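You operate a simulated robot arm through the tools that you are given. There is no shell and no other tool.

You run a simulated robot arm. Do the job below in one go: nothing can be reset, and whatever is moved stays where it is left.

## Task
Strike the heaped cup level with the bar, tip it into the cylinder and tap it four times.
Fine: bar and cup go back. Set down upright: wooden bar.

It is judged by the outcome, as a careful person would: the job done as asked, and still so three seconds after it is handed in. It fails if anything else is knocked over, pushed out of place, dropped, spilled or broken.

## Robot
A 7-joint arm with a two-finger gripper, fixed in place. Base frame: the origin is on the floor under the middle of its stand, x ahead of it, y to its left, z up. Units: mm, degrees, N and s.
With the tool pointing down near the work surface it reaches from about 340 to 720 mm from the base axis. Its first joint turns from -66.0 to 66.0 degrees. Payload 2.45 kg.
Tool frame: the origin (TCP) lies between the finger pads and is the grasp point; the fingertips stand 26 mm ahead of it; z points along the fingers, y is the line along which they close. The gripper opens to 96 mm; its body begins 69 mm behind the TCP.
Orientation is that of the tool frame in the base frame, as [roll, pitch, yaw] about the fixed x, y, z axes, in that order (R = Rz(yaw) Ry(pitch) Rx(roll)). With the fingers straight down and closing along the base's y, the tool's x points along the base's -x, its y along +y and its z along -z.

## Interface
- The arm moves only by the tool send_rows. Its argument "steps" is a list of rows, each a list of 2 entries, a list of its own where there are three numbers: the shift along the base's x, y, z in mm, then the turn, a rotation vector about the base's x, y, z in degrees. In form: [[[x, y, z], [wx, wy, wz]], ...]. A call has 1 to 20 rows; each row shifts and turns the commanded pose from where the row before left it. "fingers" is the opening, from 0 (shut) to 1 (fully open), set as the call begins (left out, the last holds). Each row takes 0.2 s and may step no farther than 50 mm and 8.6 degrees from the row before; otherwise, or with a gripper value out of range, the whole call is refused. Where a pose cannot be reached the arm comes as near as it can. A force on the tool above 40 N (or 10 N above the force at the start of the call, whichever is more), or a blocked arm, ends the call early, and 0.2 s more pass. Each finger travels about 50 mm/s and halts on what it meets, pressing with about 44 N; the grip force reading is that of the motor and also rises with nothing between the fingers. The clock runs only during rows and for 0.2 s after the last one: add rows that do not move to give the fingers time. The reply holds the time, the measured pose of the TCP, the force on the tool along the base axes, the opening and the grip force, in the units named above and with some noise, with the torque about the TCP (base axes, N m) and any sound that the robot's microphone picked up, and new pictures: "pictures" is both (left out), scene, wrist or none.
- Cameras (640 x 400 px; columns grow to the right, rows downward): "scene" is fixed at [169.1, -396.9, 1456.7]; the picture's right is [0.77, -0.64, 0.00], its down [-0.21, -0.25, -0.94] and it looks along [0.60, 0.73, -0.33] (base axes); focal length 280 px, centre (320, 200). "wrist" rides on the gripper at [82, 3, -98] in the tool frame; the picture's right is [-0.04, 1.00, 0.00], its down [-0.73, -0.03, -0.68] and it looks along [-0.68, -0.03, 0.73] (tool axes); focal length 256 px, centre (320, 200). There is no depth. A picture from a camera that has moved, and an enlarged one, comes with that camera's place and axes in the base frame and with its lens. The place of the scene camera against the robot may be out by one fixed shift of up to 12 mm in any direction.
- enlarge(camera, box): a new picture of the part [left, top, right, bottom] of that camera's present view, enlarged. The clock stands still meanwhile.
- job_done(): hands the job in; it is judged then, once.

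Nothing tells you positions but the pictures and the camera data. Unless the task says otherwise, let go and move clear before handing in.

The tools are called after ">>>" by a JSON object that holds its "op" and its "data". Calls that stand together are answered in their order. send_rows: Moves the arm, as the interface text tells. Its arguments: {"type":"object","properties":{"steps":{"type":"array","items":{"type":"array"}},"fingers":{"type":"number"},"pictures":{"type":"string","enum":["both","scene","wrist","none"]}},"required":["steps"]} The other tools are called the same way: enlarge (camera, box) takes an enlarged picture of a part of a camera's view; job_done () hands the job in.

At the start:

```text
t: 0.0
tool_pos: [338.2, 148.5, 1360.1]
orientation: [-180.0, 0.1, 179.9]
contact_force: [0.3, -0.8, 0.3]
moment: [-0.01, 0.02, 0.01]
grip_width: 95.8
gripper_force: 0.0
```

scene: 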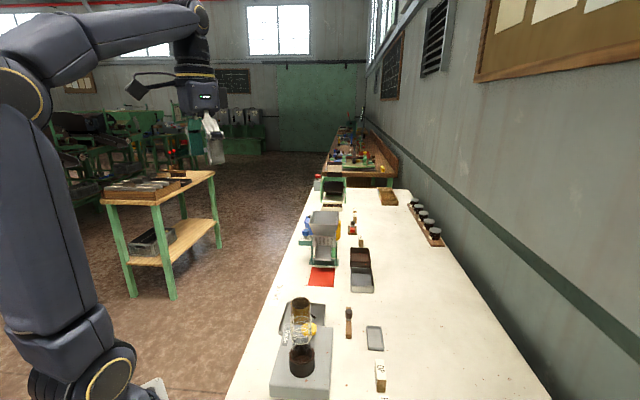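
wrist: 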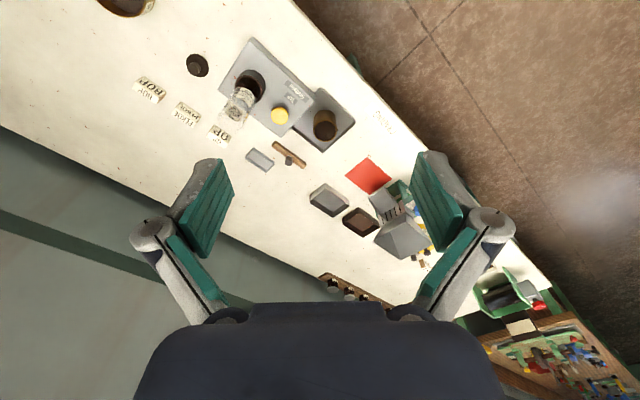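

I see a workbench with a weighing/tap-volume device (glass cylinder on a grey base), a heaped cup in a tray, a wooden bar, and other items. I'll enlarge both views to identify things before moving.

>>> {"op": "enlarge", "data": {"camera": "scene", "box": [240, 280, 400, 400]}}

>>> {"op": "enlarge", "data": {"camera": "wrist", "box": [100, 0, 440, 212]}}

>>> {"op": "enlarge", "data": {"camera": "scene", "box": [270, 170, 470, 295]}}

```text
3.33 times, centred on (320, 340) of scene
camera zoom: at [169.1, -396.9, 1456.7], right [0.77, -0.64, 0.0], down [-0.21, -0.25, -0.94], along [0.6, 0.73, -0.33], focal length 933 px, centre (320, -267)
```

zoom: 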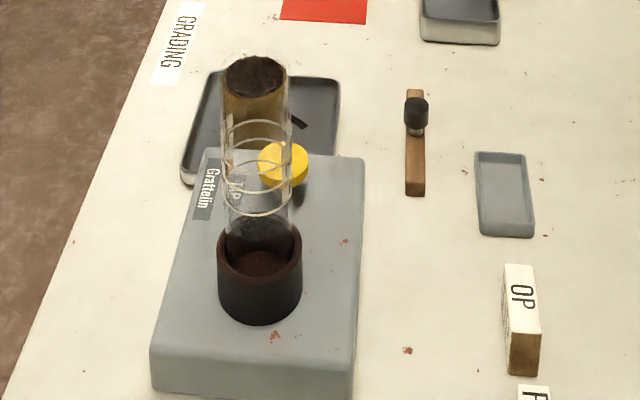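

```text
1.88 times, centred on (270, 106) of wrist
camera zoom: at [255.9, 150.4, 1459.0], right [0.04, 1.0, 0.0], down [0.73, -0.03, 0.68], along [0.68, -0.03, -0.73], focal length 482 px, centre (414, 377)
```

zoom: 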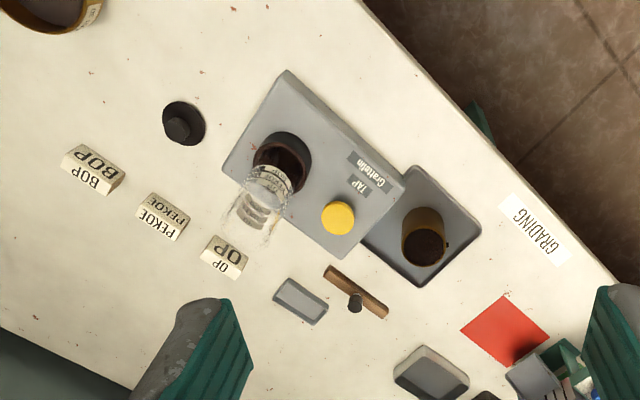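

```text
3.20 times, centred on (370, 232) of scene
camera zoom: at [169.1, -396.9, 1456.7], right [0.77, -0.64, 0.0], down [-0.21, -0.25, -0.94], along [0.6, 0.73, -0.33], focal length 896 px, centre (160, 96)
```

zoom: 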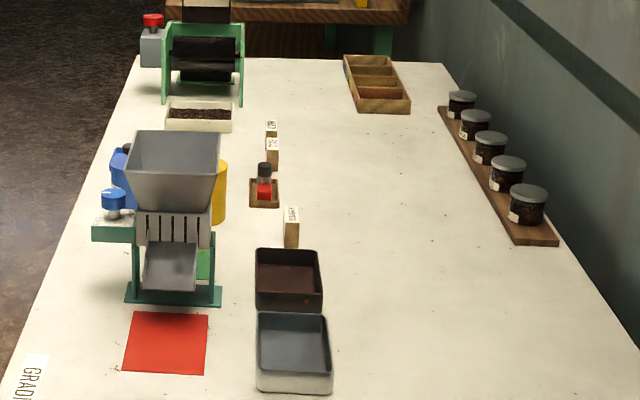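

The brass cup (heaped) sits on a grey tray around (547,153), rim z≈910; the glass cylinder stands on the tap device near (440,0), top around z≈1080; the bar with knob lies near (640,48); bench top is z≈850. I'll move in for closer looks while staying well above the cylinder.

>>> {"op": "send_rows", "data": {"steps": [[[25, 0, -20], [0, 0, 0]], [[25, 0, -20], [0, 0, 0]], [[25, 0, -20], [0, 0, 0]], [[25, 0, -20], [0, 0, 0]], [[20, 0, -20], [0, 0, 0]]], "fingers": 1}}

```text
t: 1.2
tool_pos: [461.4, 151.6, 1258.8]
orientation: [180.0, 0.0, -180.0]
contact_force: [0.2, 0.4, 0.4]
moment: [-0.01, 0.04, -0.01]
grip_width: 96.2
gripper_force: 0.1
camera wrist: at [379.1, 152.3, 1358.9], right [0.04, 1.0, 0.0], down [0.73, -0.03, 0.68], along [0.68, -0.03, -0.73], focal length 256 px, centre (320, 200)
```

scene: 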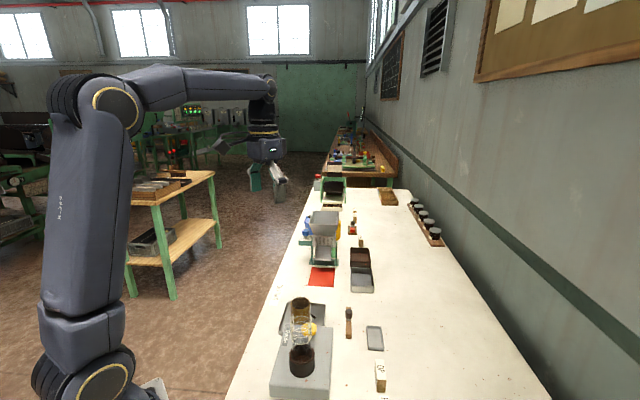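
wrist: 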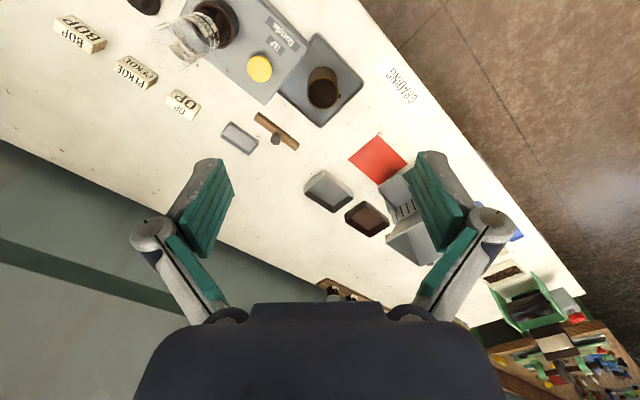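

The gripper is free and clear. I'll lower toward the cup's side (y≈152), away from the cylinder, for a close look at the cup, tray, cylinder and bar.

>>> {"op": "send_rows", "data": {"steps": [[[-10, 2, -25], [0, 0, 0]], [[-10, 2, -25], [0, 0, 0]], [[-10, 2, -25], [0, 0, 0]], [[-10, 2, -25], [0, 0, 0]], [[-10, 2, 0], [0, 0, 0]]], "pictures": "wrist"}}

>>> {"op": "enlarge", "data": {"camera": "wrist", "box": [220, 80, 420, 205]}}

>>> {"op": "enlarge", "data": {"camera": "wrist", "box": [60, 0, 300, 150]}}

```text
t: 2.4
tool_pos: [410.5, 158.1, 1158.4]
orientation: [179.9, 0.0, 179.9]
contact_force: [-0.2, 0.4, 0.5]
moment: [-0.01, -0.03, 0.04]
grip_width: 95.8
gripper_force: 0.0
camera wrist: at [327.6, 159.6, 1258.6], right [0.04, 1.0, 0.0], down [0.73, -0.03, 0.68], along [0.68, -0.03, -0.73], focal length 256 px, centre (320, 200)
```

wrist: 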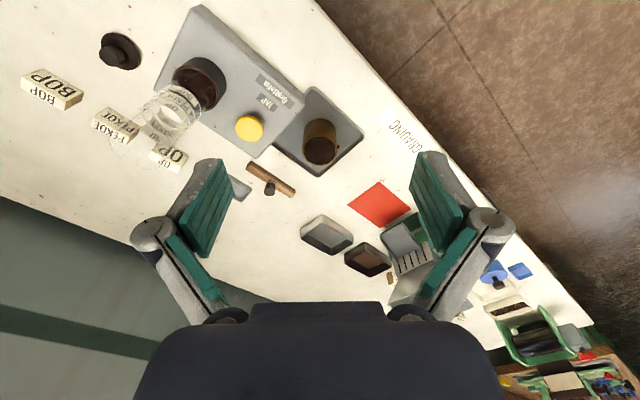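

```text
3.20 times, centred on (320, 142) of wrist
camera zoom: at [327.6, 159.6, 1258.6], right [0.04, 1.0, 0.0], down [0.73, -0.03, 0.68], along [0.68, -0.03, -0.73], focal length 819 px, centre (320, 384)
```

zoom: 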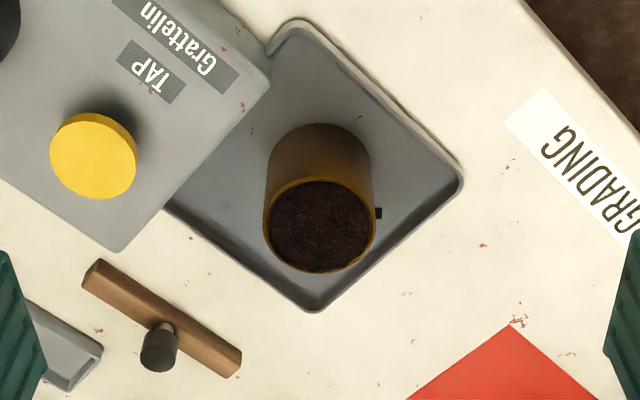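

```text
2.67 times, centred on (180, 75) of wrist
camera zoom: at [327.6, 159.6, 1258.6], right [0.04, 1.0, 0.0], down [0.73, -0.03, 0.68], along [0.68, -0.03, -0.73], focal length 683 px, centre (693, 533)
```

zoom: 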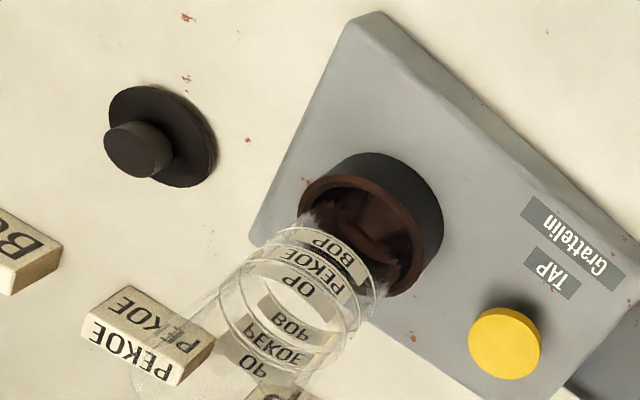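

Cup measures about 55 mm across, base z≈855, rim z≈910, with a small lug on one side. The bar has a knobbed post. I'll zoom in more on the cup lug, the bar, and the scene view of the cylinder.

>>> {"op": "enlarge", "data": {"camera": "wrist", "box": [290, 110, 354, 150]}}

>>> {"op": "enlarge", "data": {"camera": "wrist", "box": [232, 150, 312, 200]}}

>>> {"op": "enlarge", "data": {"camera": "scene", "box": [276, 290, 364, 345]}}

>>> {"op": "enlarge", "data": {"camera": "scene", "box": [264, 330, 376, 400]}}

```text
10.00 times, centred on (322, 130) of wrist
camera zoom: at [327.6, 159.6, 1258.6], right [0.04, 1.0, 0.0], down [0.73, -0.03, 0.68], along [0.68, -0.03, -0.73], focal length 2560 px, centre (300, 900)
```

zoom: 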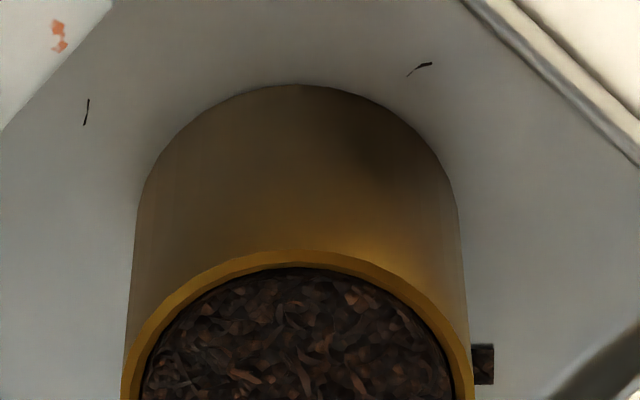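

```text
8.00 times, centred on (272, 175) of wrist
camera zoom: at [327.6, 159.6, 1258.6], right [0.04, 1.0, 0.0], down [0.73, -0.03, 0.68], along [0.68, -0.03, -0.73], focal length 2048 px, centre (704, 400)
```

zoom: 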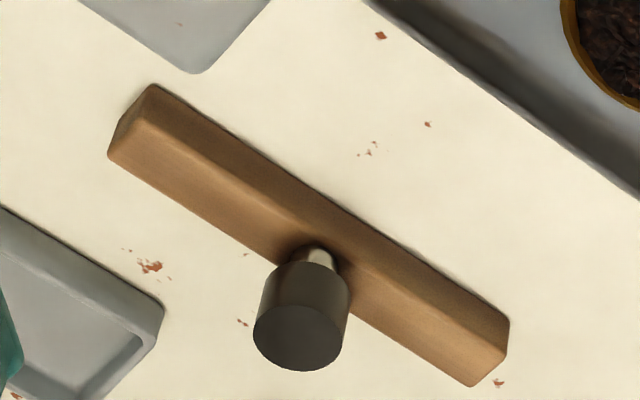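

```text
7.27 times, centred on (320, 318) of scene
camera zoom: at [169.1, -396.9, 1456.7], right [0.77, -0.64, 0.0], down [-0.21, -0.25, -0.94], along [0.6, 0.73, -0.33], focal length 2036 px, centre (320, -654)
```

zoom: 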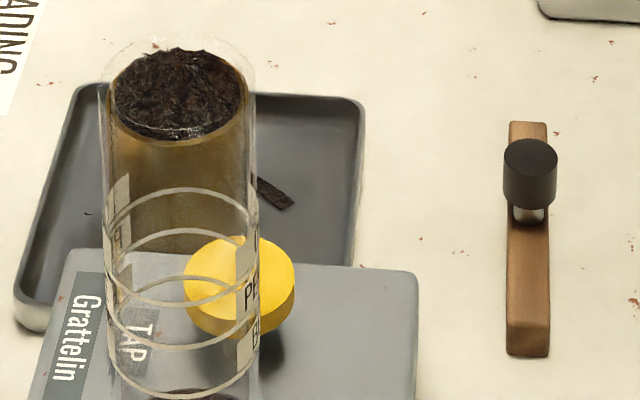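

```text
5.71 times, centred on (320, 365) of scene
camera zoom: at [169.1, -396.9, 1456.7], right [0.77, -0.64, 0.0], down [-0.21, -0.25, -0.94], along [0.6, 0.73, -0.33], focal length 1600 px, centre (320, -743)
```

zoom: 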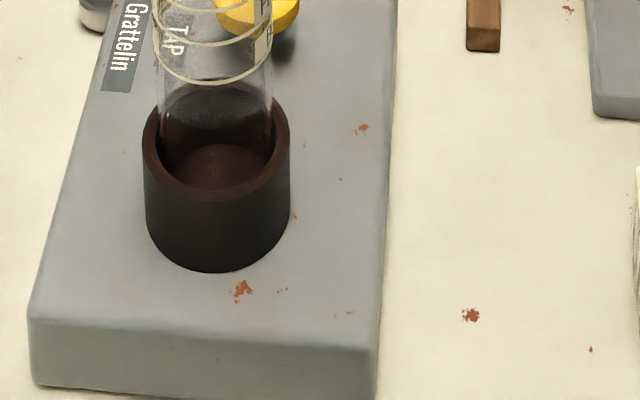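

The bench is rotated about 45° in the base frame; tray is about 120 mm square with the cup at its centre, and there's a dark strip of something right behind the cup. I'll look at the gripper's shape in the scene view and turn the wrist camera for another angle on the cup.

>>> {"op": "send_rows", "data": {"steps": [[[10, 8, 0], [0, 0, -8]], [[10, 8, 0], [0, 0, -8]], [[10, 8, 0], [0, 0, -8]], [[10, 8, 0], [0, 0, -8]], [[10, 8, 0], [0, 0, -8]], [[10, 8, -20], [0, 0, -3.3]]]}}

>>> {"op": "enlarge", "data": {"camera": "wrist", "box": [220, 60, 420, 185]}}

>>> {"op": "enlarge", "data": {"camera": "scene", "box": [200, 160, 360, 260]}}

```text
t: 3.8
tool_pos: [466.1, 204.9, 1140.0]
orientation: [-180.0, 0.0, 136.6]
contact_force: [1.4, 0.6, -1.0]
moment: [-0.01, 0.02, -0.01]
grip_width: 96.0
gripper_force: 0.0
camera wrist: at [410.0, 262.6, 1240.1], right [0.72, 0.7, 0.0], down [0.51, -0.53, 0.68], along [0.47, -0.49, -0.73], focal length 256 px, centre (320, 200)
```

scene: 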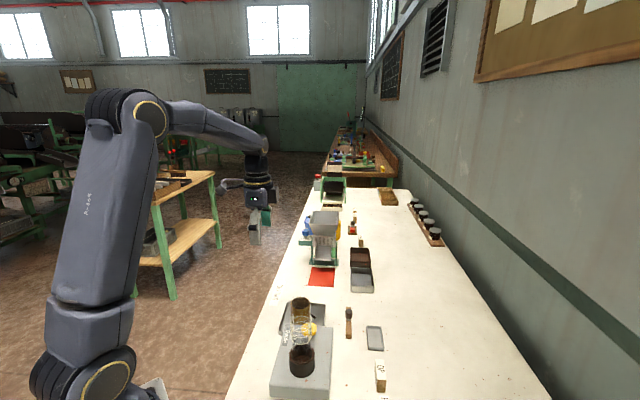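
wrist: 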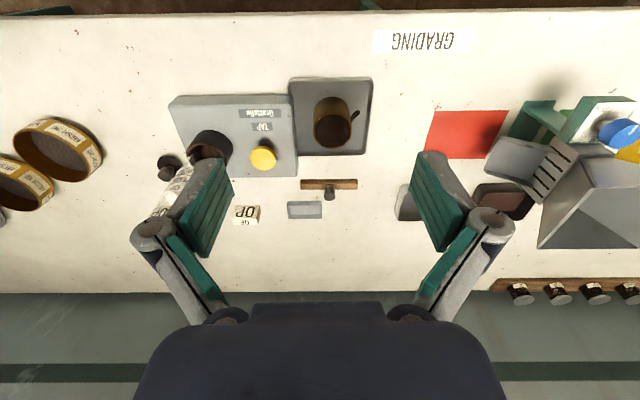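

```text
3.20 times, centred on (320, 122) of wrist
camera zoom: at [410.0, 262.6, 1240.1], right [0.72, 0.7, 0.0], down [0.51, -0.53, 0.68], along [0.47, -0.49, -0.73], focal length 819 px, centre (320, 448)
```

zoom: 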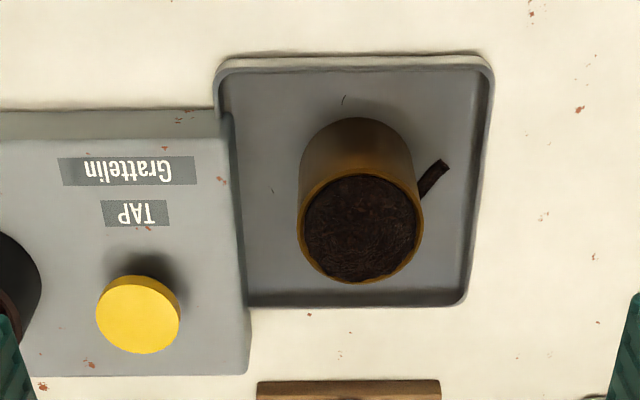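

```text
4.00 times, centred on (280, 210) of scene
camera zoom: at [169.1, -396.9, 1456.7], right [0.77, -0.64, 0.0], down [-0.21, -0.25, -0.94], along [0.6, 0.73, -0.33], focal length 1120 px, centre (480, 160)
```

zoom: 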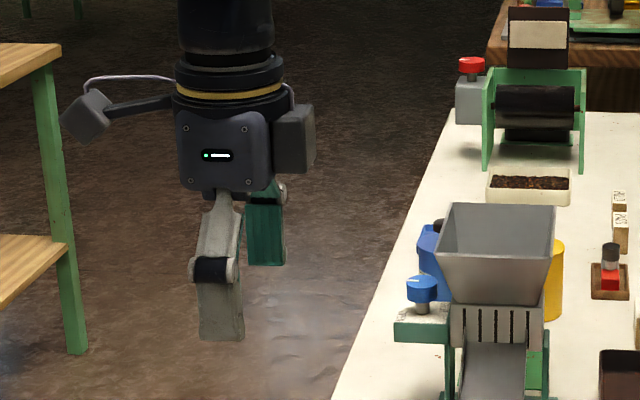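

The dark strip is a loose-looking piece lying flat on the tray floor just behind the cup; I'll leave it alone. Next I move over toward the bar for a close profile look at it, the cup and the button, staying at z≥1020.

>>> {"op": "send_rows", "data": {"steps": [[[20, -15, -24], [0, 0, 0]], [[20, -15, -24], [0, 0, 0]], [[20, -15, -24], [0, 0, 0]], [[20, -15, -24], [0, 0, 0]], [[14, -15, -24], [0, 0, 0]]], "pictures": "wrist"}}

>>> {"op": "enlarge", "data": {"camera": "wrist", "box": [250, 130, 378, 210]}}

>>> {"op": "enlarge", "data": {"camera": "wrist", "box": [120, 20, 312, 140]}}

>>> {"op": "enlarge", "data": {"camera": "wrist", "box": [280, 0, 408, 80]}}

```text
t: 5.0
tool_pos: [559.6, 130.1, 1019.9]
orientation: [180.0, 0.0, 136.6]
contact_force: [0.3, -0.1, -0.3]
moment: [0.01, 0.01, 0.02]
grip_width: 96.0
gripper_force: 0.1
camera wrist: at [503.0, 186.3, 1120.1], right [0.71, 0.7, 0.0], down [0.51, -0.52, 0.68], along [0.48, -0.48, -0.73], focal length 256 px, centre (320, 200)
```

wrist: 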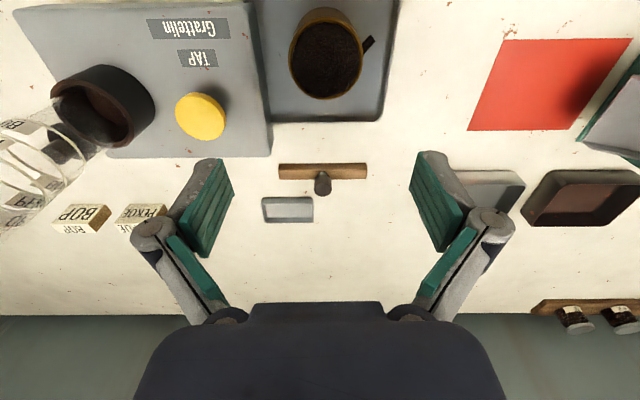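

```text
5.00 times, centred on (314, 170) of wrist
camera zoom: at [503.0, 186.3, 1120.1], right [0.71, 0.7, 0.0], down [0.51, -0.52, 0.68], along [0.48, -0.48, -0.73], focal length 1280 px, centre (350, 350)
```

zoom: 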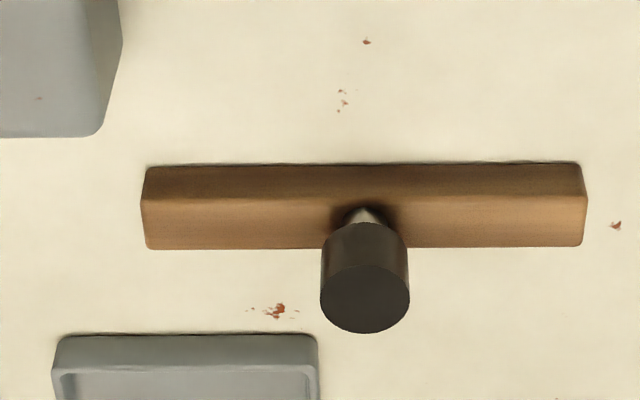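

```text
3.33 times, centred on (216, 80) of wrist
camera zoom: at [503.0, 186.3, 1120.1], right [0.71, 0.7, 0.0], down [0.51, -0.52, 0.68], along [0.48, -0.48, -0.73], focal length 853 px, centre (667, 600)
```

zoom: 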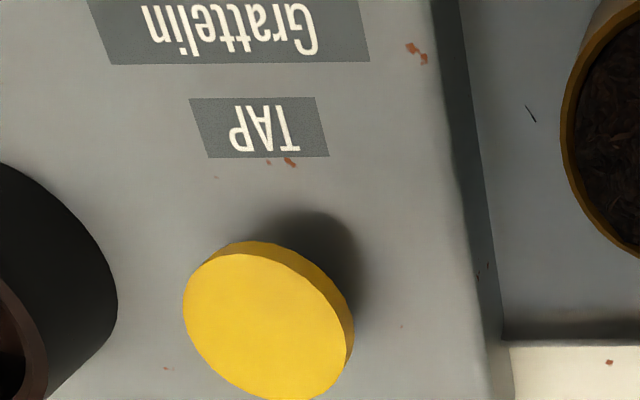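

```text
5.00 times, centred on (344, 40) of wrist
camera zoom: at [503.0, 186.3, 1120.1], right [0.71, 0.7, 0.0], down [0.51, -0.52, 0.68], along [0.48, -0.48, -0.73], focal length 1280 px, centre (200, 1000)
```

zoom: 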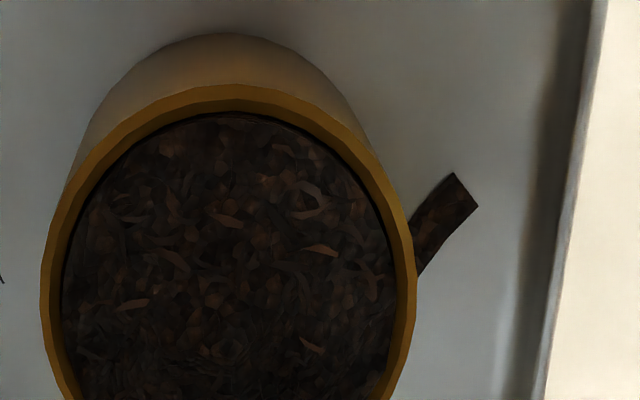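

The bar is about 110×16×14 mm with a Ø20 knob (z≈871–893) at about (641,49), lying at 45° to the base axes. I'll square the tool to 45° and move to hover above the knob at z≈960.

>>> {"op": "send_rows", "data": {"steps": [[[20, -20, -15], [0, 0, -1.6]], [[20, -20, -15], [0, 0, 0]], [[20, -20, -15], [0, 0, 0]], [[21, -20, -15], [0, 0, 0]], [[0, 0, 0], [0, 0, 0]]], "pictures": "wrist"}}

>>> {"op": "enlarge", "data": {"camera": "wrist", "box": [192, 100, 448, 260]}}

```text
t: 6.2
tool_pos: [640.6, 49.8, 959.2]
orientation: [180.0, 0.0, 135.1]
contact_force: [-0.1, -0.2, 0.5]
moment: [-0.01, 0.02, 0.01]
grip_width: 95.8
gripper_force: 0.0
camera wrist: at [585.3, 108.0, 1058.3], right [0.73, 0.68, 0.0], down [0.5, -0.54, 0.68], along [0.46, -0.5, -0.73], focal length 256 px, centre (320, 200)
```

wrist: 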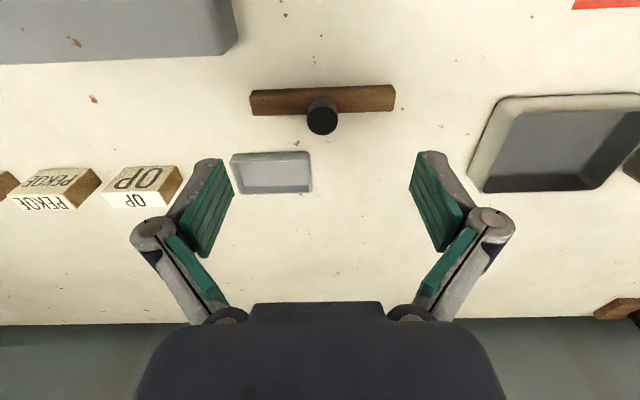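

```text
2.50 times, centred on (320, 180) of wrist
camera zoom: at [585.3, 108.0, 1058.3], right [0.73, 0.68, 0.0], down [0.5, -0.54, 0.68], along [0.46, -0.5, -0.73], focal length 640 px, centre (320, 250)
```

zoom: 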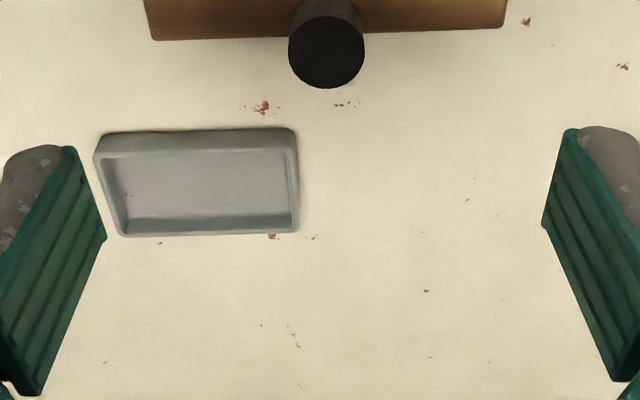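

I see the knob close to centred ahead of the fingers. I'll take a couple of still readings to gauge pose noise before descending.

>>> {"op": "send_rows", "data": {"steps": [[[0, 0, 0], [0, 0, 0]]], "pictures": "none"}}

>>> {"op": "send_rows", "data": {"steps": [[[0, 0, 0], [0, 0, 0]]], "pictures": "none"}}

>>> {"op": "send_rows", "data": {"steps": [[[0, 0, 0], [0, 0, 0]]], "pictures": "wrist"}}

```text
t: 6.6
tool_pos: [639.6, 50.4, 958.4]
orientation: [180.0, 0.0, 135.1]
contact_force: [-0.3, 0.2, -0.5]
moment: [0.03, 0.01, 0.01]
grip_width: 96.0
gripper_force: 0.1
```

```text
t: 7.0
tool_pos: [640.9, 51.1, 958.7]
orientation: [-180.0, 0.0, 135.1]
contact_force: [0.4, -0.2, 0.1]
moment: [0.0, 0.01, -0.02]
grip_width: 95.8
gripper_force: 0.1
```

```text
t: 7.4
tool_pos: [640.5, 49.7, 958.3]
orientation: [180.0, 0.1, 135.1]
contact_force: [0.6, 0.8, 0.4]
moment: [0.0, 0.0, 0.02]
grip_width: 96.3
gripper_force: 0.1
camera wrist: at [585.0, 108.2, 1058.5], right [0.73, 0.68, 0.0], down [0.5, -0.54, 0.68], along [0.46, -0.5, -0.73], focal length 256 px, centre (320, 200)
```

wrist: 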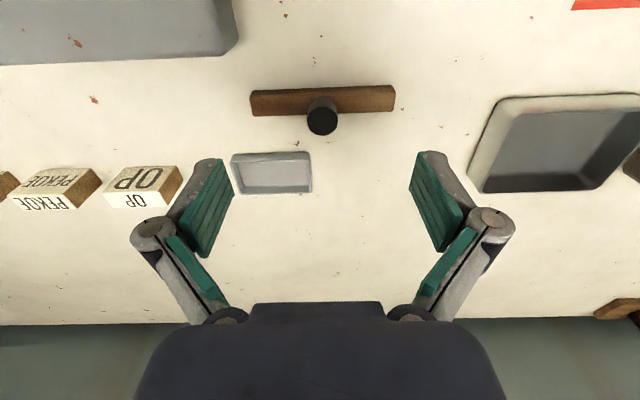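

Pose readings scatter under 1 mm. The knob is ~2.5 mm toward the front edge from the tool axis; I'll shift for that, narrow the fingers to ~45 mm and descend part-way to z≈908 for another look.

>>> {"op": "send_rows", "data": {"steps": [[[-1.8, 1.8, 0], [0, 0, 0]], [[0, 0, 0], [0, 0, 0]], [[0, 0, 0], [0, 0, 0]], [[0, 0, -17], [0, 0, 0]], [[0, 0, -17], [0, 0, 0]], [[0, 0, -17], [0, 0, 0]], [[0, 0, 0], [0, 0, 0]]], "fingers": 0.47, "pictures": "wrist"}}

>>> {"op": "enlarge", "data": {"camera": "wrist", "box": [240, 100, 400, 200]}}

>>> {"op": "enlarge", "data": {"camera": "scene", "box": [290, 260, 418, 340]}}

```text
t: 9.0
tool_pos: [638.3, 52.7, 908.1]
orientation: [-179.9, 0.0, 135.2]
contact_force: [0.1, 0.1, 0.2]
moment: [-0.01, -0.01, -0.01]
grip_width: 44.9
gripper_force: 0.0
camera wrist: at [583.2, 111.6, 1007.7], right [0.73, 0.68, 0.0], down [0.5, -0.54, 0.68], along [0.46, -0.5, -0.73], focal length 256 px, centre (320, 200)
```

wrist: 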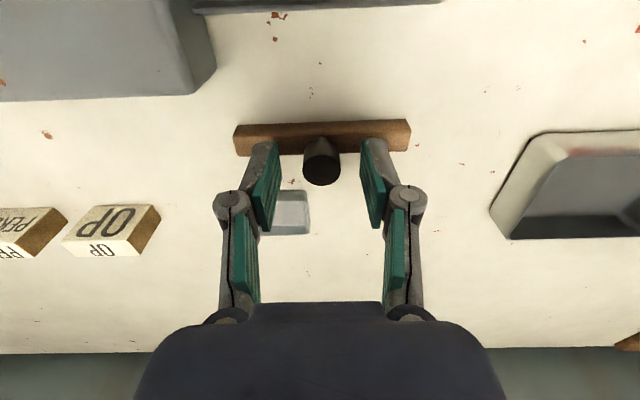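

```text
4.00 times, centred on (320, 150) of wrist
camera zoom: at [583.2, 111.6, 1007.7], right [0.73, 0.68, 0.0], down [0.5, -0.54, 0.68], along [0.46, -0.5, -0.73], focal length 1024 px, centre (320, 400)
```

zoom: 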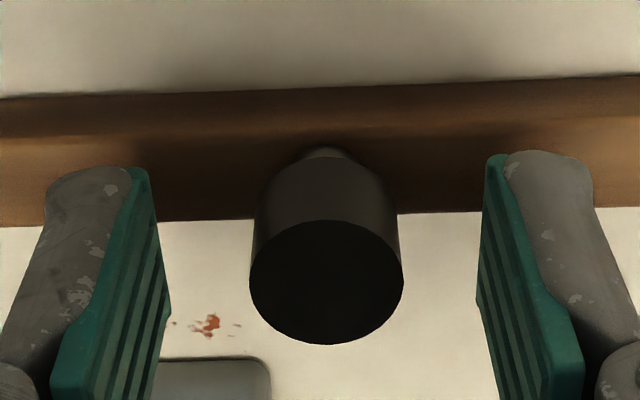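

```text
5.00 times, centred on (354, 300) of scene
camera zoom: at [169.1, -396.9, 1456.7], right [0.77, -0.64, 0.0], down [-0.21, -0.25, -0.94], along [0.6, 0.73, -0.33], focal length 1400 px, centre (150, -300)
```

zoom: 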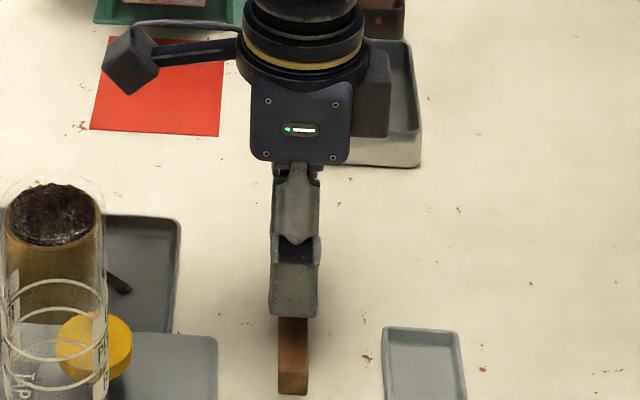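

The knob is centred between the pads to within 1 mm. I'll lower ~10 mm so the tips are just above the bar's top, and close on the knob.

>>> {"op": "send_rows", "data": {"steps": [[[0.6, 0.6, -5], [0, 0, 0]], [[0, 0, -5], [0, 0, 0]], [[0, 0, 0], [0, 0, 0]]], "pictures": "wrist"}}

>>> {"op": "enlarge", "data": {"camera": "wrist", "box": [240, 100, 400, 200]}}

>>> {"op": "enlarge", "data": {"camera": "scene", "box": [330, 295, 378, 345]}}

```text
t: 9.8
tool_pos: [640.4, 54.0, 897.3]
orientation: [180.0, 0.0, 135.1]
contact_force: [0.6, -0.9, 0.5]
moment: [0.03, 0.03, 0.0]
grip_width: 45.1
gripper_force: 0.0
camera wrist: at [584.7, 112.1, 997.9], right [0.73, 0.68, 0.0], down [0.5, -0.54, 0.68], along [0.46, -0.5, -0.73], focal length 256 px, centre (320, 200)
```

wrist: 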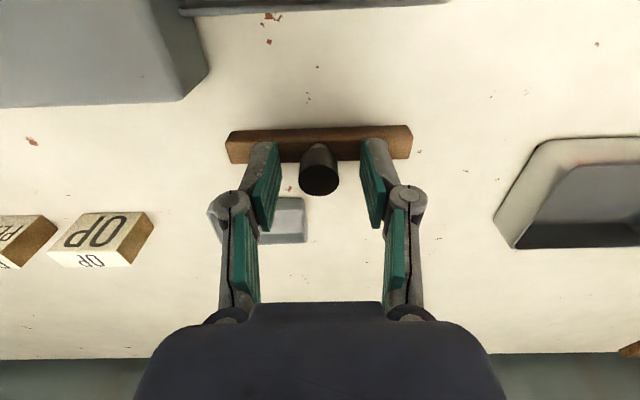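

```text
4.00 times, centred on (320, 150) of wrist
camera zoom: at [584.7, 112.1, 997.9], right [0.73, 0.68, 0.0], down [0.5, -0.54, 0.68], along [0.46, -0.5, -0.73], focal length 1024 px, centre (320, 400)
```

zoom: 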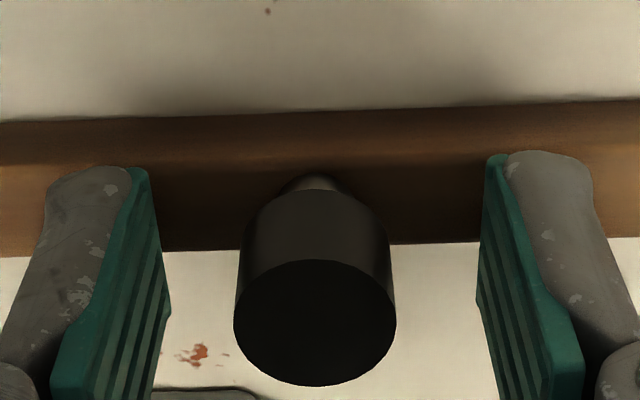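

```text
8.00 times, centred on (354, 320) of scene
camera zoom: at [169.1, -396.9, 1456.7], right [0.77, -0.64, 0.0], down [-0.21, -0.25, -0.94], along [0.6, 0.73, -0.33], focal length 2240 px, centre (48, -760)
```

zoom: 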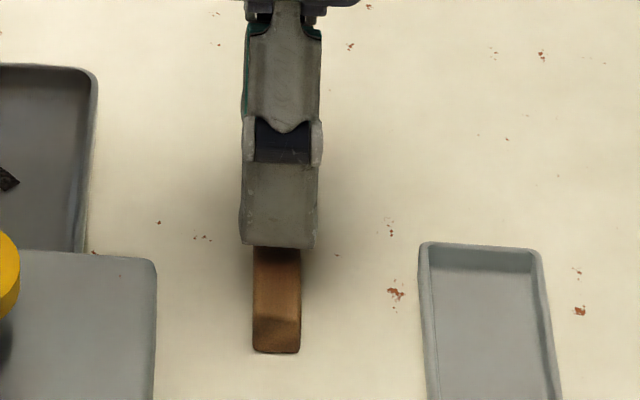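

Fingers straddle the knob well, tips ~5 mm above the bar. Closing the grip now.

>>> {"op": "send_rows", "data": {"steps": [[[0, 0, 0], [0, 0, 0]], [[0, 0, 0], [0, 0, 0]], [[0, 0, 0], [0, 0, 0]], [[0, 0, 0], [0, 0, 0]]], "fingers": 0, "pictures": "wrist"}}

>>> {"op": "enlarge", "data": {"camera": "wrist", "box": [240, 100, 400, 200]}}

>>> {"op": "enlarge", "data": {"camera": "scene", "box": [330, 295, 378, 345]}}

```text
t: 10.8
tool_pos: [640.9, 53.9, 898.3]
orientation: [179.9, 0.0, 135.1]
contact_force: [-0.4, 0.1, 0.1]
moment: [0.0, 0.0, 0.02]
grip_width: 18.8
gripper_force: 44.1
camera wrist: at [584.6, 112.1, 997.9], right [0.73, 0.68, 0.0], down [0.5, -0.54, 0.68], along [0.46, -0.5, -0.73], focal length 256 px, centre (320, 200)
```

wrist: 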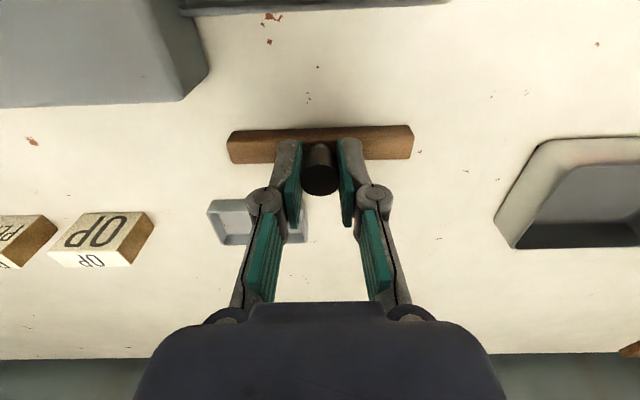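

```text
4.00 times, centred on (320, 150) of wrist
camera zoom: at [584.6, 112.1, 997.9], right [0.73, 0.68, 0.0], down [0.5, -0.54, 0.68], along [0.46, -0.5, -0.73], focal length 1024 px, centre (320, 400)
```

zoom: 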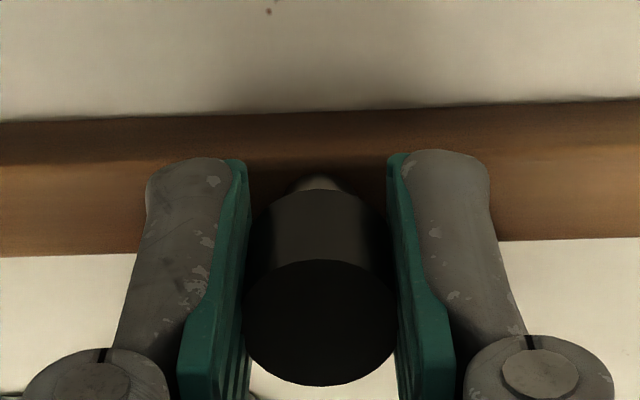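

```text
8.00 times, centred on (354, 320) of scene
camera zoom: at [169.1, -396.9, 1456.7], right [0.77, -0.64, 0.0], down [-0.21, -0.25, -0.94], along [0.6, 0.73, -0.33], focal length 2240 px, centre (48, -760)
```

zoom: 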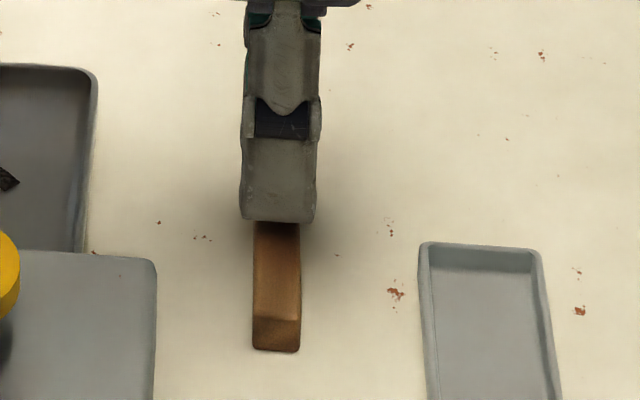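

The bar is gripped by its knob (18.8 mm, 44 N). I'll lift it 95 mm straight up and check that it hangs level before carrying it over.

>>> {"op": "send_rows", "data": {"steps": [[[0, 0, 3], [0, 0, 0]], [[0, 0, 12], [0, 0, 0]], [[0, 0, 20], [0, 0, 0]], [[0, 0, 20], [0, 0, 0]], [[0, 0, 20], [0, 0, 0]], [[0, 0, 20], [0, 0, 0]], [[0, 0, 0], [0, 0, 0]]]}}

>>> {"op": "enlarge", "data": {"camera": "scene", "box": [290, 240, 418, 320]}}

```text
t: 12.4
tool_pos: [639.3, 53.8, 994.0]
orientation: [180.0, 0.1, 135.1]
contact_force: [0.4, -0.4, 0.3]
moment: [-0.04, 0.0, 0.0]
grip_width: 18.7
gripper_force: 43.8
camera wrist: at [584.4, 112.4, 1093.1], right [0.73, 0.68, 0.0], down [0.5, -0.54, 0.68], along [0.46, -0.5, -0.73], focal length 256 px, centre (320, 200)
```

scene: 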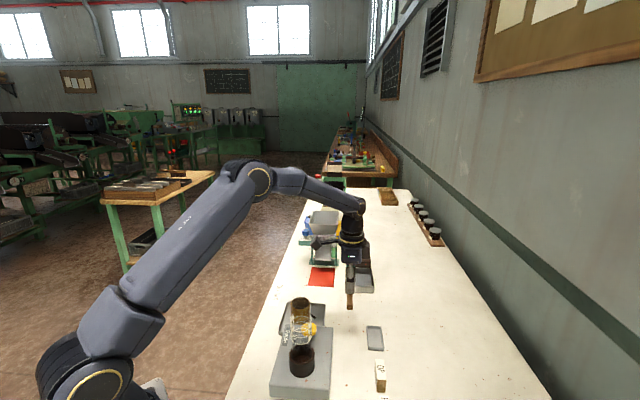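
wrist: 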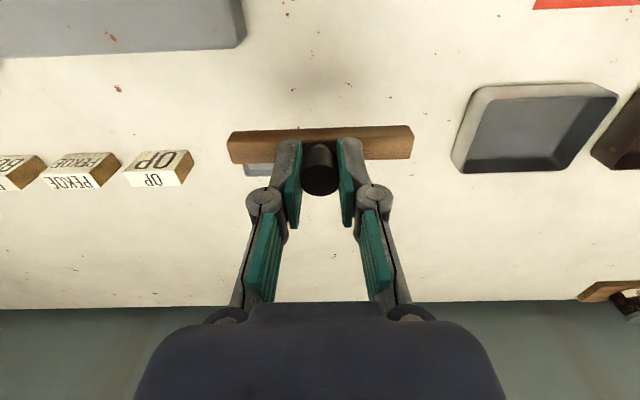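

```text
5.00 times, centred on (354, 280) of scene
camera zoom: at [169.1, -396.9, 1456.7], right [0.77, -0.64, 0.0], down [-0.21, -0.25, -0.94], along [0.6, 0.73, -0.33], focal length 1400 px, centre (150, -200)
```

zoom: 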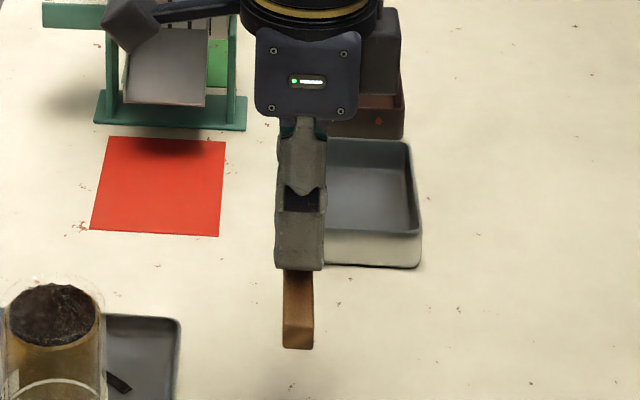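

The bar hangs level. Now I carry it at height past the cup to its front-edge side and look at the cup.

>>> {"op": "send_rows", "data": {"steps": [[[-20, 20, 0], [0, 0, 0]], [[-20, 20, 0], [0, 0, 0]], [[-20, 20, 0], [0, 0, 0]], [[-20, 20, 0], [0, 0, 0]], [[-20, 20, 0], [0, 0, 0]], [[-20, 20, 0], [0, 0, 0]], [[-20, 20, 0], [0, 0, 0]], [[0, 0, 0], [0, 0, 0]]]}}

>>> {"op": "enlarge", "data": {"camera": "wrist", "box": [200, 40, 456, 200]}}

>>> {"op": "enlarge", "data": {"camera": "scene", "box": [256, 260, 352, 320]}}

```text
t: 14.2
tool_pos: [500.5, 194.7, 992.2]
orientation: [-180.0, -0.1, 135.1]
contact_force: [0.6, 0.3, -0.6]
moment: [0.02, -0.01, -0.01]
grip_width: 18.6
gripper_force: 44.3
camera wrist: at [445.2, 252.8, 1092.1], right [0.73, 0.68, 0.0], down [0.5, -0.54, 0.68], along [0.46, -0.5, -0.73], focal length 256 px, centre (320, 200)
```

scene: 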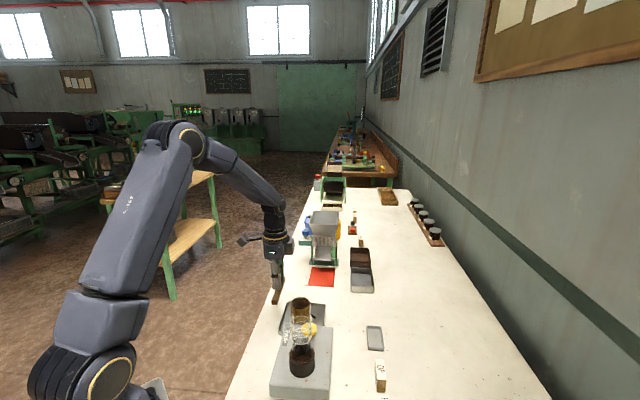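
wrist: 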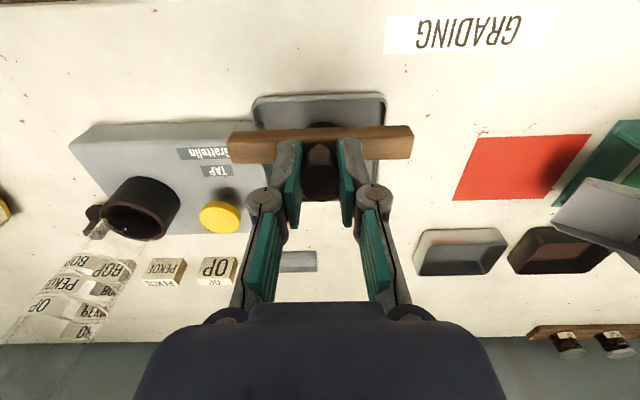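

```text
2.50 times, centred on (328, 120) of wrist
camera zoom: at [445.2, 252.8, 1092.1], right [0.73, 0.68, 0.0], down [0.5, -0.54, 0.68], along [0.46, -0.5, -0.73], focal length 640 px, centre (300, 400)
```

zoom: 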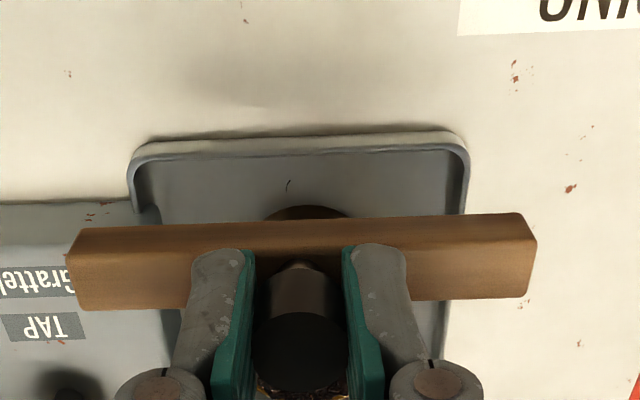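

```text
6.67 times, centred on (304, 290) of scene
camera zoom: at [169.1, -396.9, 1456.7], right [0.77, -0.64, 0.0], down [-0.21, -0.25, -0.94], along [0.6, 0.73, -0.33], focal length 1866 px, centre (427, -400)
```

zoom: 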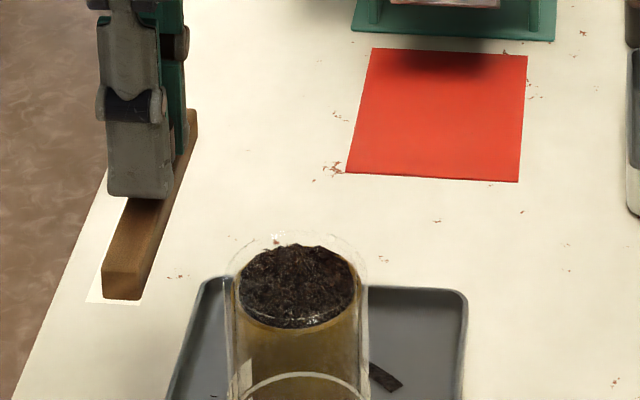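

The heap stands above the rim of the cup, which is about 63 mm ahead of the bar. I'll bring the bar over just the near rim edge and lower it in stages to find the rim height by touch.

>>> {"op": "send_rows", "data": {"steps": [[[11, -11, 0], [0, 0, 0]], [[11, -11, 0], [0, 0, 0]], [[0, 0, -10], [0, 0, 0]], [[0, 0, -10], [0, 0, 0]], [[0, 0, 0], [0, 0, 0]]]}}

>>> {"op": "enlarge", "data": {"camera": "scene", "box": [268, 270, 332, 310]}}

>>> {"op": "enlarge", "data": {"camera": "wrist", "box": [220, 80, 412, 200]}}

```text
t: 15.4
tool_pos: [524.1, 171.5, 972.0]
orientation: [-180.0, -0.1, 135.1]
contact_force: [-0.1, -0.4, -0.1]
moment: [0.01, 0.0, 0.03]
grip_width: 18.9
gripper_force: 44.1
camera wrist: at [468.7, 231.2, 1072.5], right [0.73, 0.68, 0.0], down [0.5, -0.54, 0.68], along [0.46, -0.5, -0.73], focal length 256 px, centre (320, 200)
```

scene: 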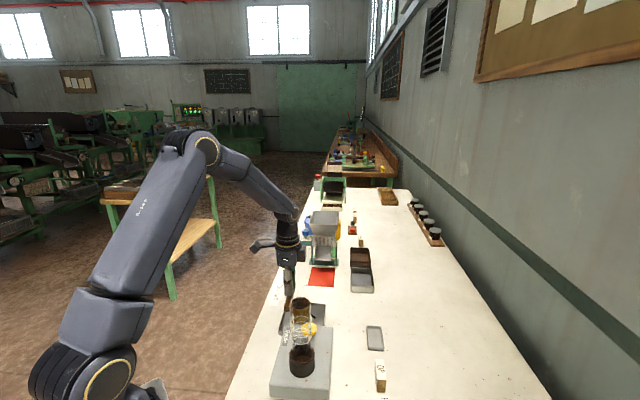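
wrist: 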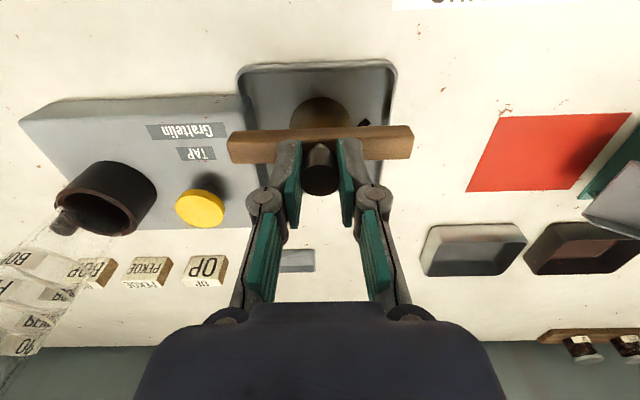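

```text
10.00 times, centred on (300, 290) of scene
camera zoom: at [169.1, -396.9, 1456.7], right [0.77, -0.64, 0.0], down [-0.21, -0.25, -0.94], along [0.6, 0.73, -0.33], focal length 2799 px, centre (520, -700)
```

zoom: 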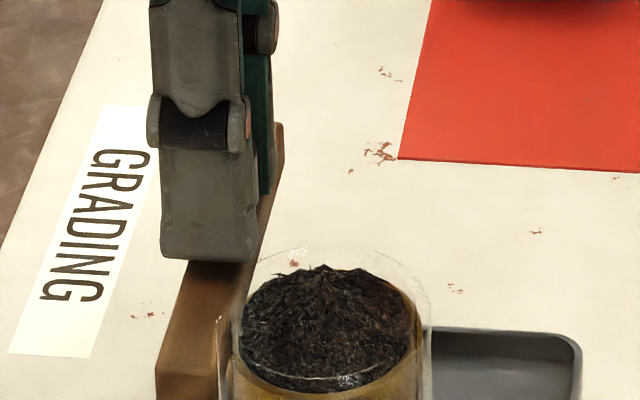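

```text
3.33 times, centred on (316, 140) of wrist
camera zoom: at [468.7, 231.2, 1072.5], right [0.73, 0.68, 0.0], down [0.5, -0.54, 0.68], along [0.46, -0.5, -0.73], focal length 853 px, centre (333, 400)
```

zoom: 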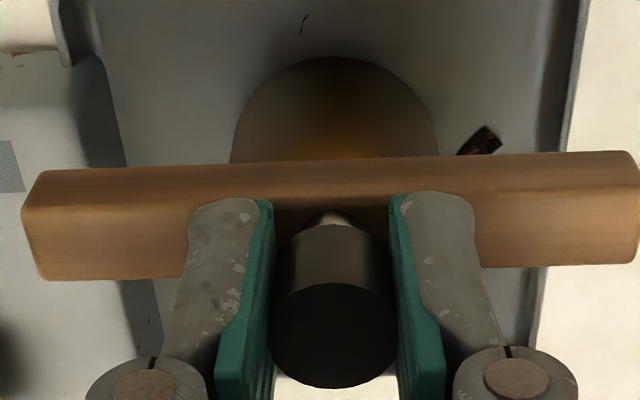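

The heap is conical and the bar sits over only the near rim lip. Lowering towards the rim in small steps now.

>>> {"op": "send_rows", "data": {"steps": [[[-0.5, 0.5, -5], [0, 0, 0]], [[0, 0, -4], [0, 0, 0]], [[0, 0, 0], [0, 0, 0]]]}}

>>> {"op": "enlarge", "data": {"camera": "scene", "box": [268, 280, 332, 320]}}

>>> {"op": "enlarge", "data": {"camera": "wrist", "box": [220, 80, 412, 200]}}

```text
t: 16.2
tool_pos: [522.8, 171.6, 964.1]
orientation: [180.0, 0.0, 135.0]
contact_force: [0.2, 0.2, -0.8]
moment: [0.02, 0.04, -0.03]
grip_width: 18.7
gripper_force: 43.8
camera wrist: at [467.6, 230.5, 1063.9], right [0.73, 0.68, 0.0], down [0.5, -0.54, 0.68], along [0.46, -0.5, -0.73], focal length 256 px, centre (320, 200)
```

scene: 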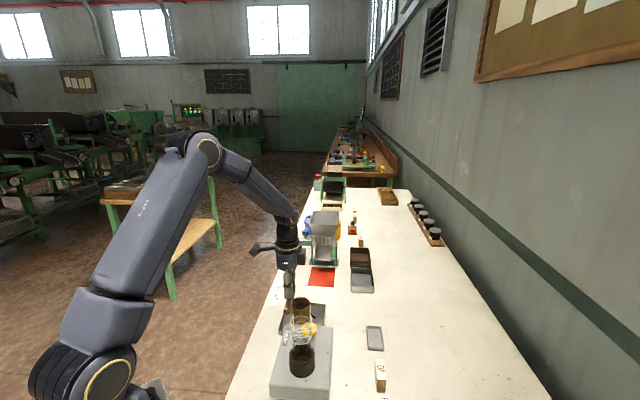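
wrist: 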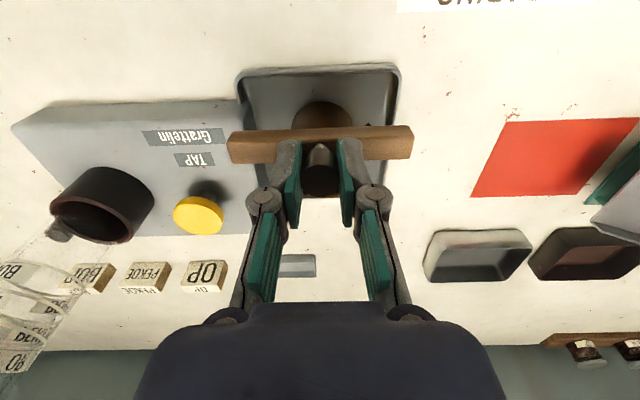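

```text
10.00 times, centred on (300, 300) of scene
camera zoom: at [169.1, -396.9, 1456.7], right [0.77, -0.64, 0.0], down [-0.21, -0.25, -0.94], along [0.6, 0.73, -0.33], focal length 2799 px, centre (520, -800)
```

zoom: 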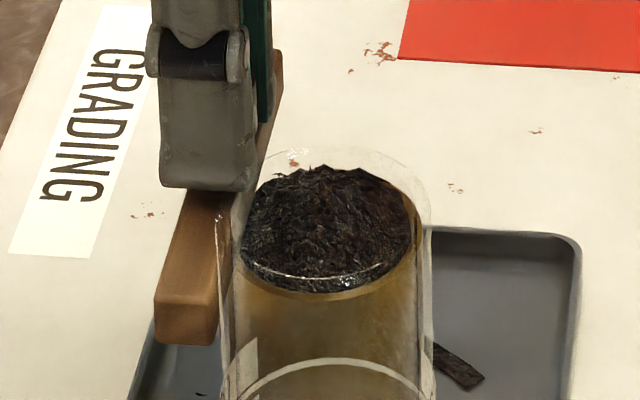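

```text
3.33 times, centred on (316, 140) of wrist
camera zoom: at [467.6, 230.5, 1063.9], right [0.73, 0.68, 0.0], down [0.5, -0.54, 0.68], along [0.46, -0.5, -0.73], focal length 853 px, centre (333, 400)
```

zoom: 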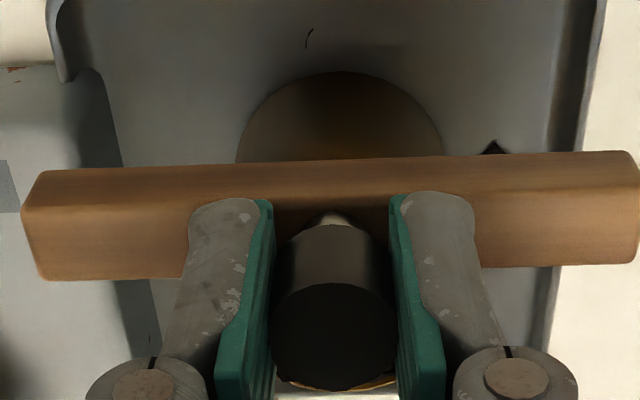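

Heap unchanged, no contact yet. Continuing down in 1 mm steps watching the force.

>>> {"op": "send_rows", "data": {"steps": [[[0, 0, -1], [0, 0, 0]], [[0, 0, -1], [0, 0, 0]], [[0, 0, 0], [0, 0, 0]]], "pictures": "none"}}

>>> {"op": "send_rows", "data": {"steps": [[[0, 0, -1], [0, 0, 0]], [[0, 0, 0], [0, 0, 0]]], "pictures": "none"}}

>>> {"op": "send_rows", "data": {"steps": [[[0, 0, -1], [0, 0, 0]], [[0, 0, 0], [0, 0, 0]]], "pictures": "wrist"}}

>>> {"op": "enlarge", "data": {"camera": "scene", "box": [268, 280, 332, 320]}}

```text
t: 17.0
tool_pos: [522.4, 171.9, 962.5]
orientation: [-180.0, -0.1, 135.1]
contact_force: [0.7, 0.1, -0.8]
moment: [-0.03, 0.01, 0.01]
grip_width: 18.8
gripper_force: 44.0
```

```text
t: 17.6
tool_pos: [524.6, 172.4, 962.0]
orientation: [179.9, 0.0, 135.0]
contact_force: [1.3, -0.7, -0.6]
moment: [-0.01, 0.0, 0.01]
grip_width: 19.0
gripper_force: 43.6
```

```text
t: 18.2
tool_pos: [523.0, 171.2, 961.4]
orientation: [179.9, 0.1, 135.1]
contact_force: [0.2, 0.0, -0.6]
moment: [-0.03, 0.0, 0.01]
grip_width: 18.6
gripper_force: 43.8
camera wrist: at [467.5, 230.2, 1060.6], right [0.73, 0.68, 0.0], down [0.5, -0.54, 0.68], along [0.46, -0.5, -0.73], focal length 256 px, centre (320, 200)
```

wrist: 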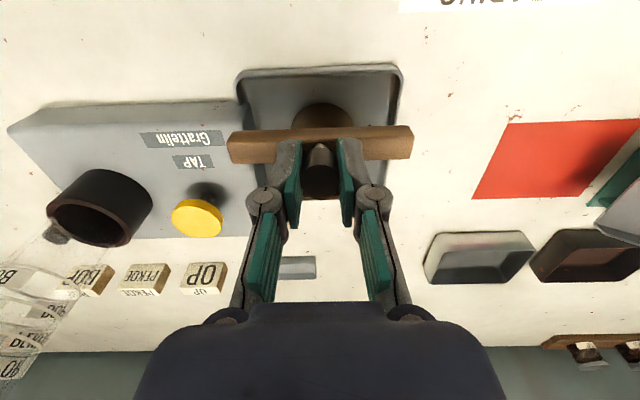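

```text
10.00 times, centred on (300, 300) of scene
camera zoom: at [169.1, -396.9, 1456.7], right [0.77, -0.64, 0.0], down [-0.21, -0.25, -0.94], along [0.6, 0.73, -0.33], focal length 2799 px, centre (520, -800)
```

zoom: 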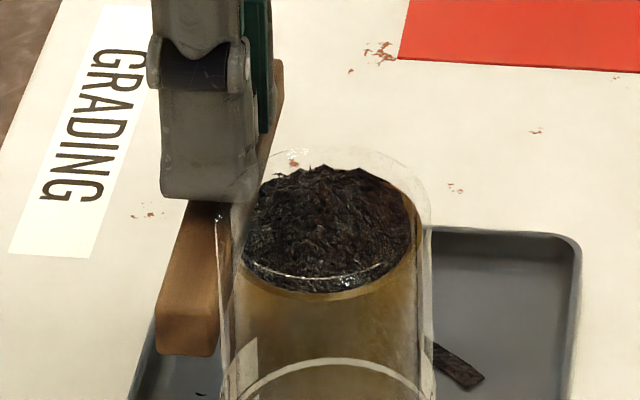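

Readings show no clear contact yet; I'll take another still reading and continue.

>>> {"op": "send_rows", "data": {"steps": [[[0, 0, 0], [0, 0, 0]]], "pictures": "none"}}

>>> {"op": "send_rows", "data": {"steps": [[[0, 0, -1], [0, 0, 0]], [[0, 0, 0], [0, 0, 0]]], "pictures": "none"}}

>>> {"op": "send_rows", "data": {"steps": [[[0, 0, 0], [0, 0, 0]]], "pictures": "none"}}

```text
t: 18.6
tool_pos: [522.3, 171.7, 961.3]
orientation: [180.0, 0.0, 135.1]
contact_force: [-0.1, -0.4, -0.9]
moment: [-0.03, 0.01, 0.0]
grip_width: 18.7
gripper_force: 43.8
```

```text
t: 19.2
tool_pos: [523.4, 172.7, 959.4]
orientation: [179.9, 0.0, 135.0]
contact_force: [0.3, -0.8, -0.8]
moment: [0.02, -0.03, -0.01]
grip_width: 18.9
gripper_force: 44.0
```

```text
t: 19.6
tool_pos: [523.4, 172.9, 960.9]
orientation: [180.0, 0.1, 135.0]
contact_force: [0.1, 0.5, -1.1]
moment: [0.02, -0.02, 0.03]
grip_width: 18.9
gripper_force: 44.0
```

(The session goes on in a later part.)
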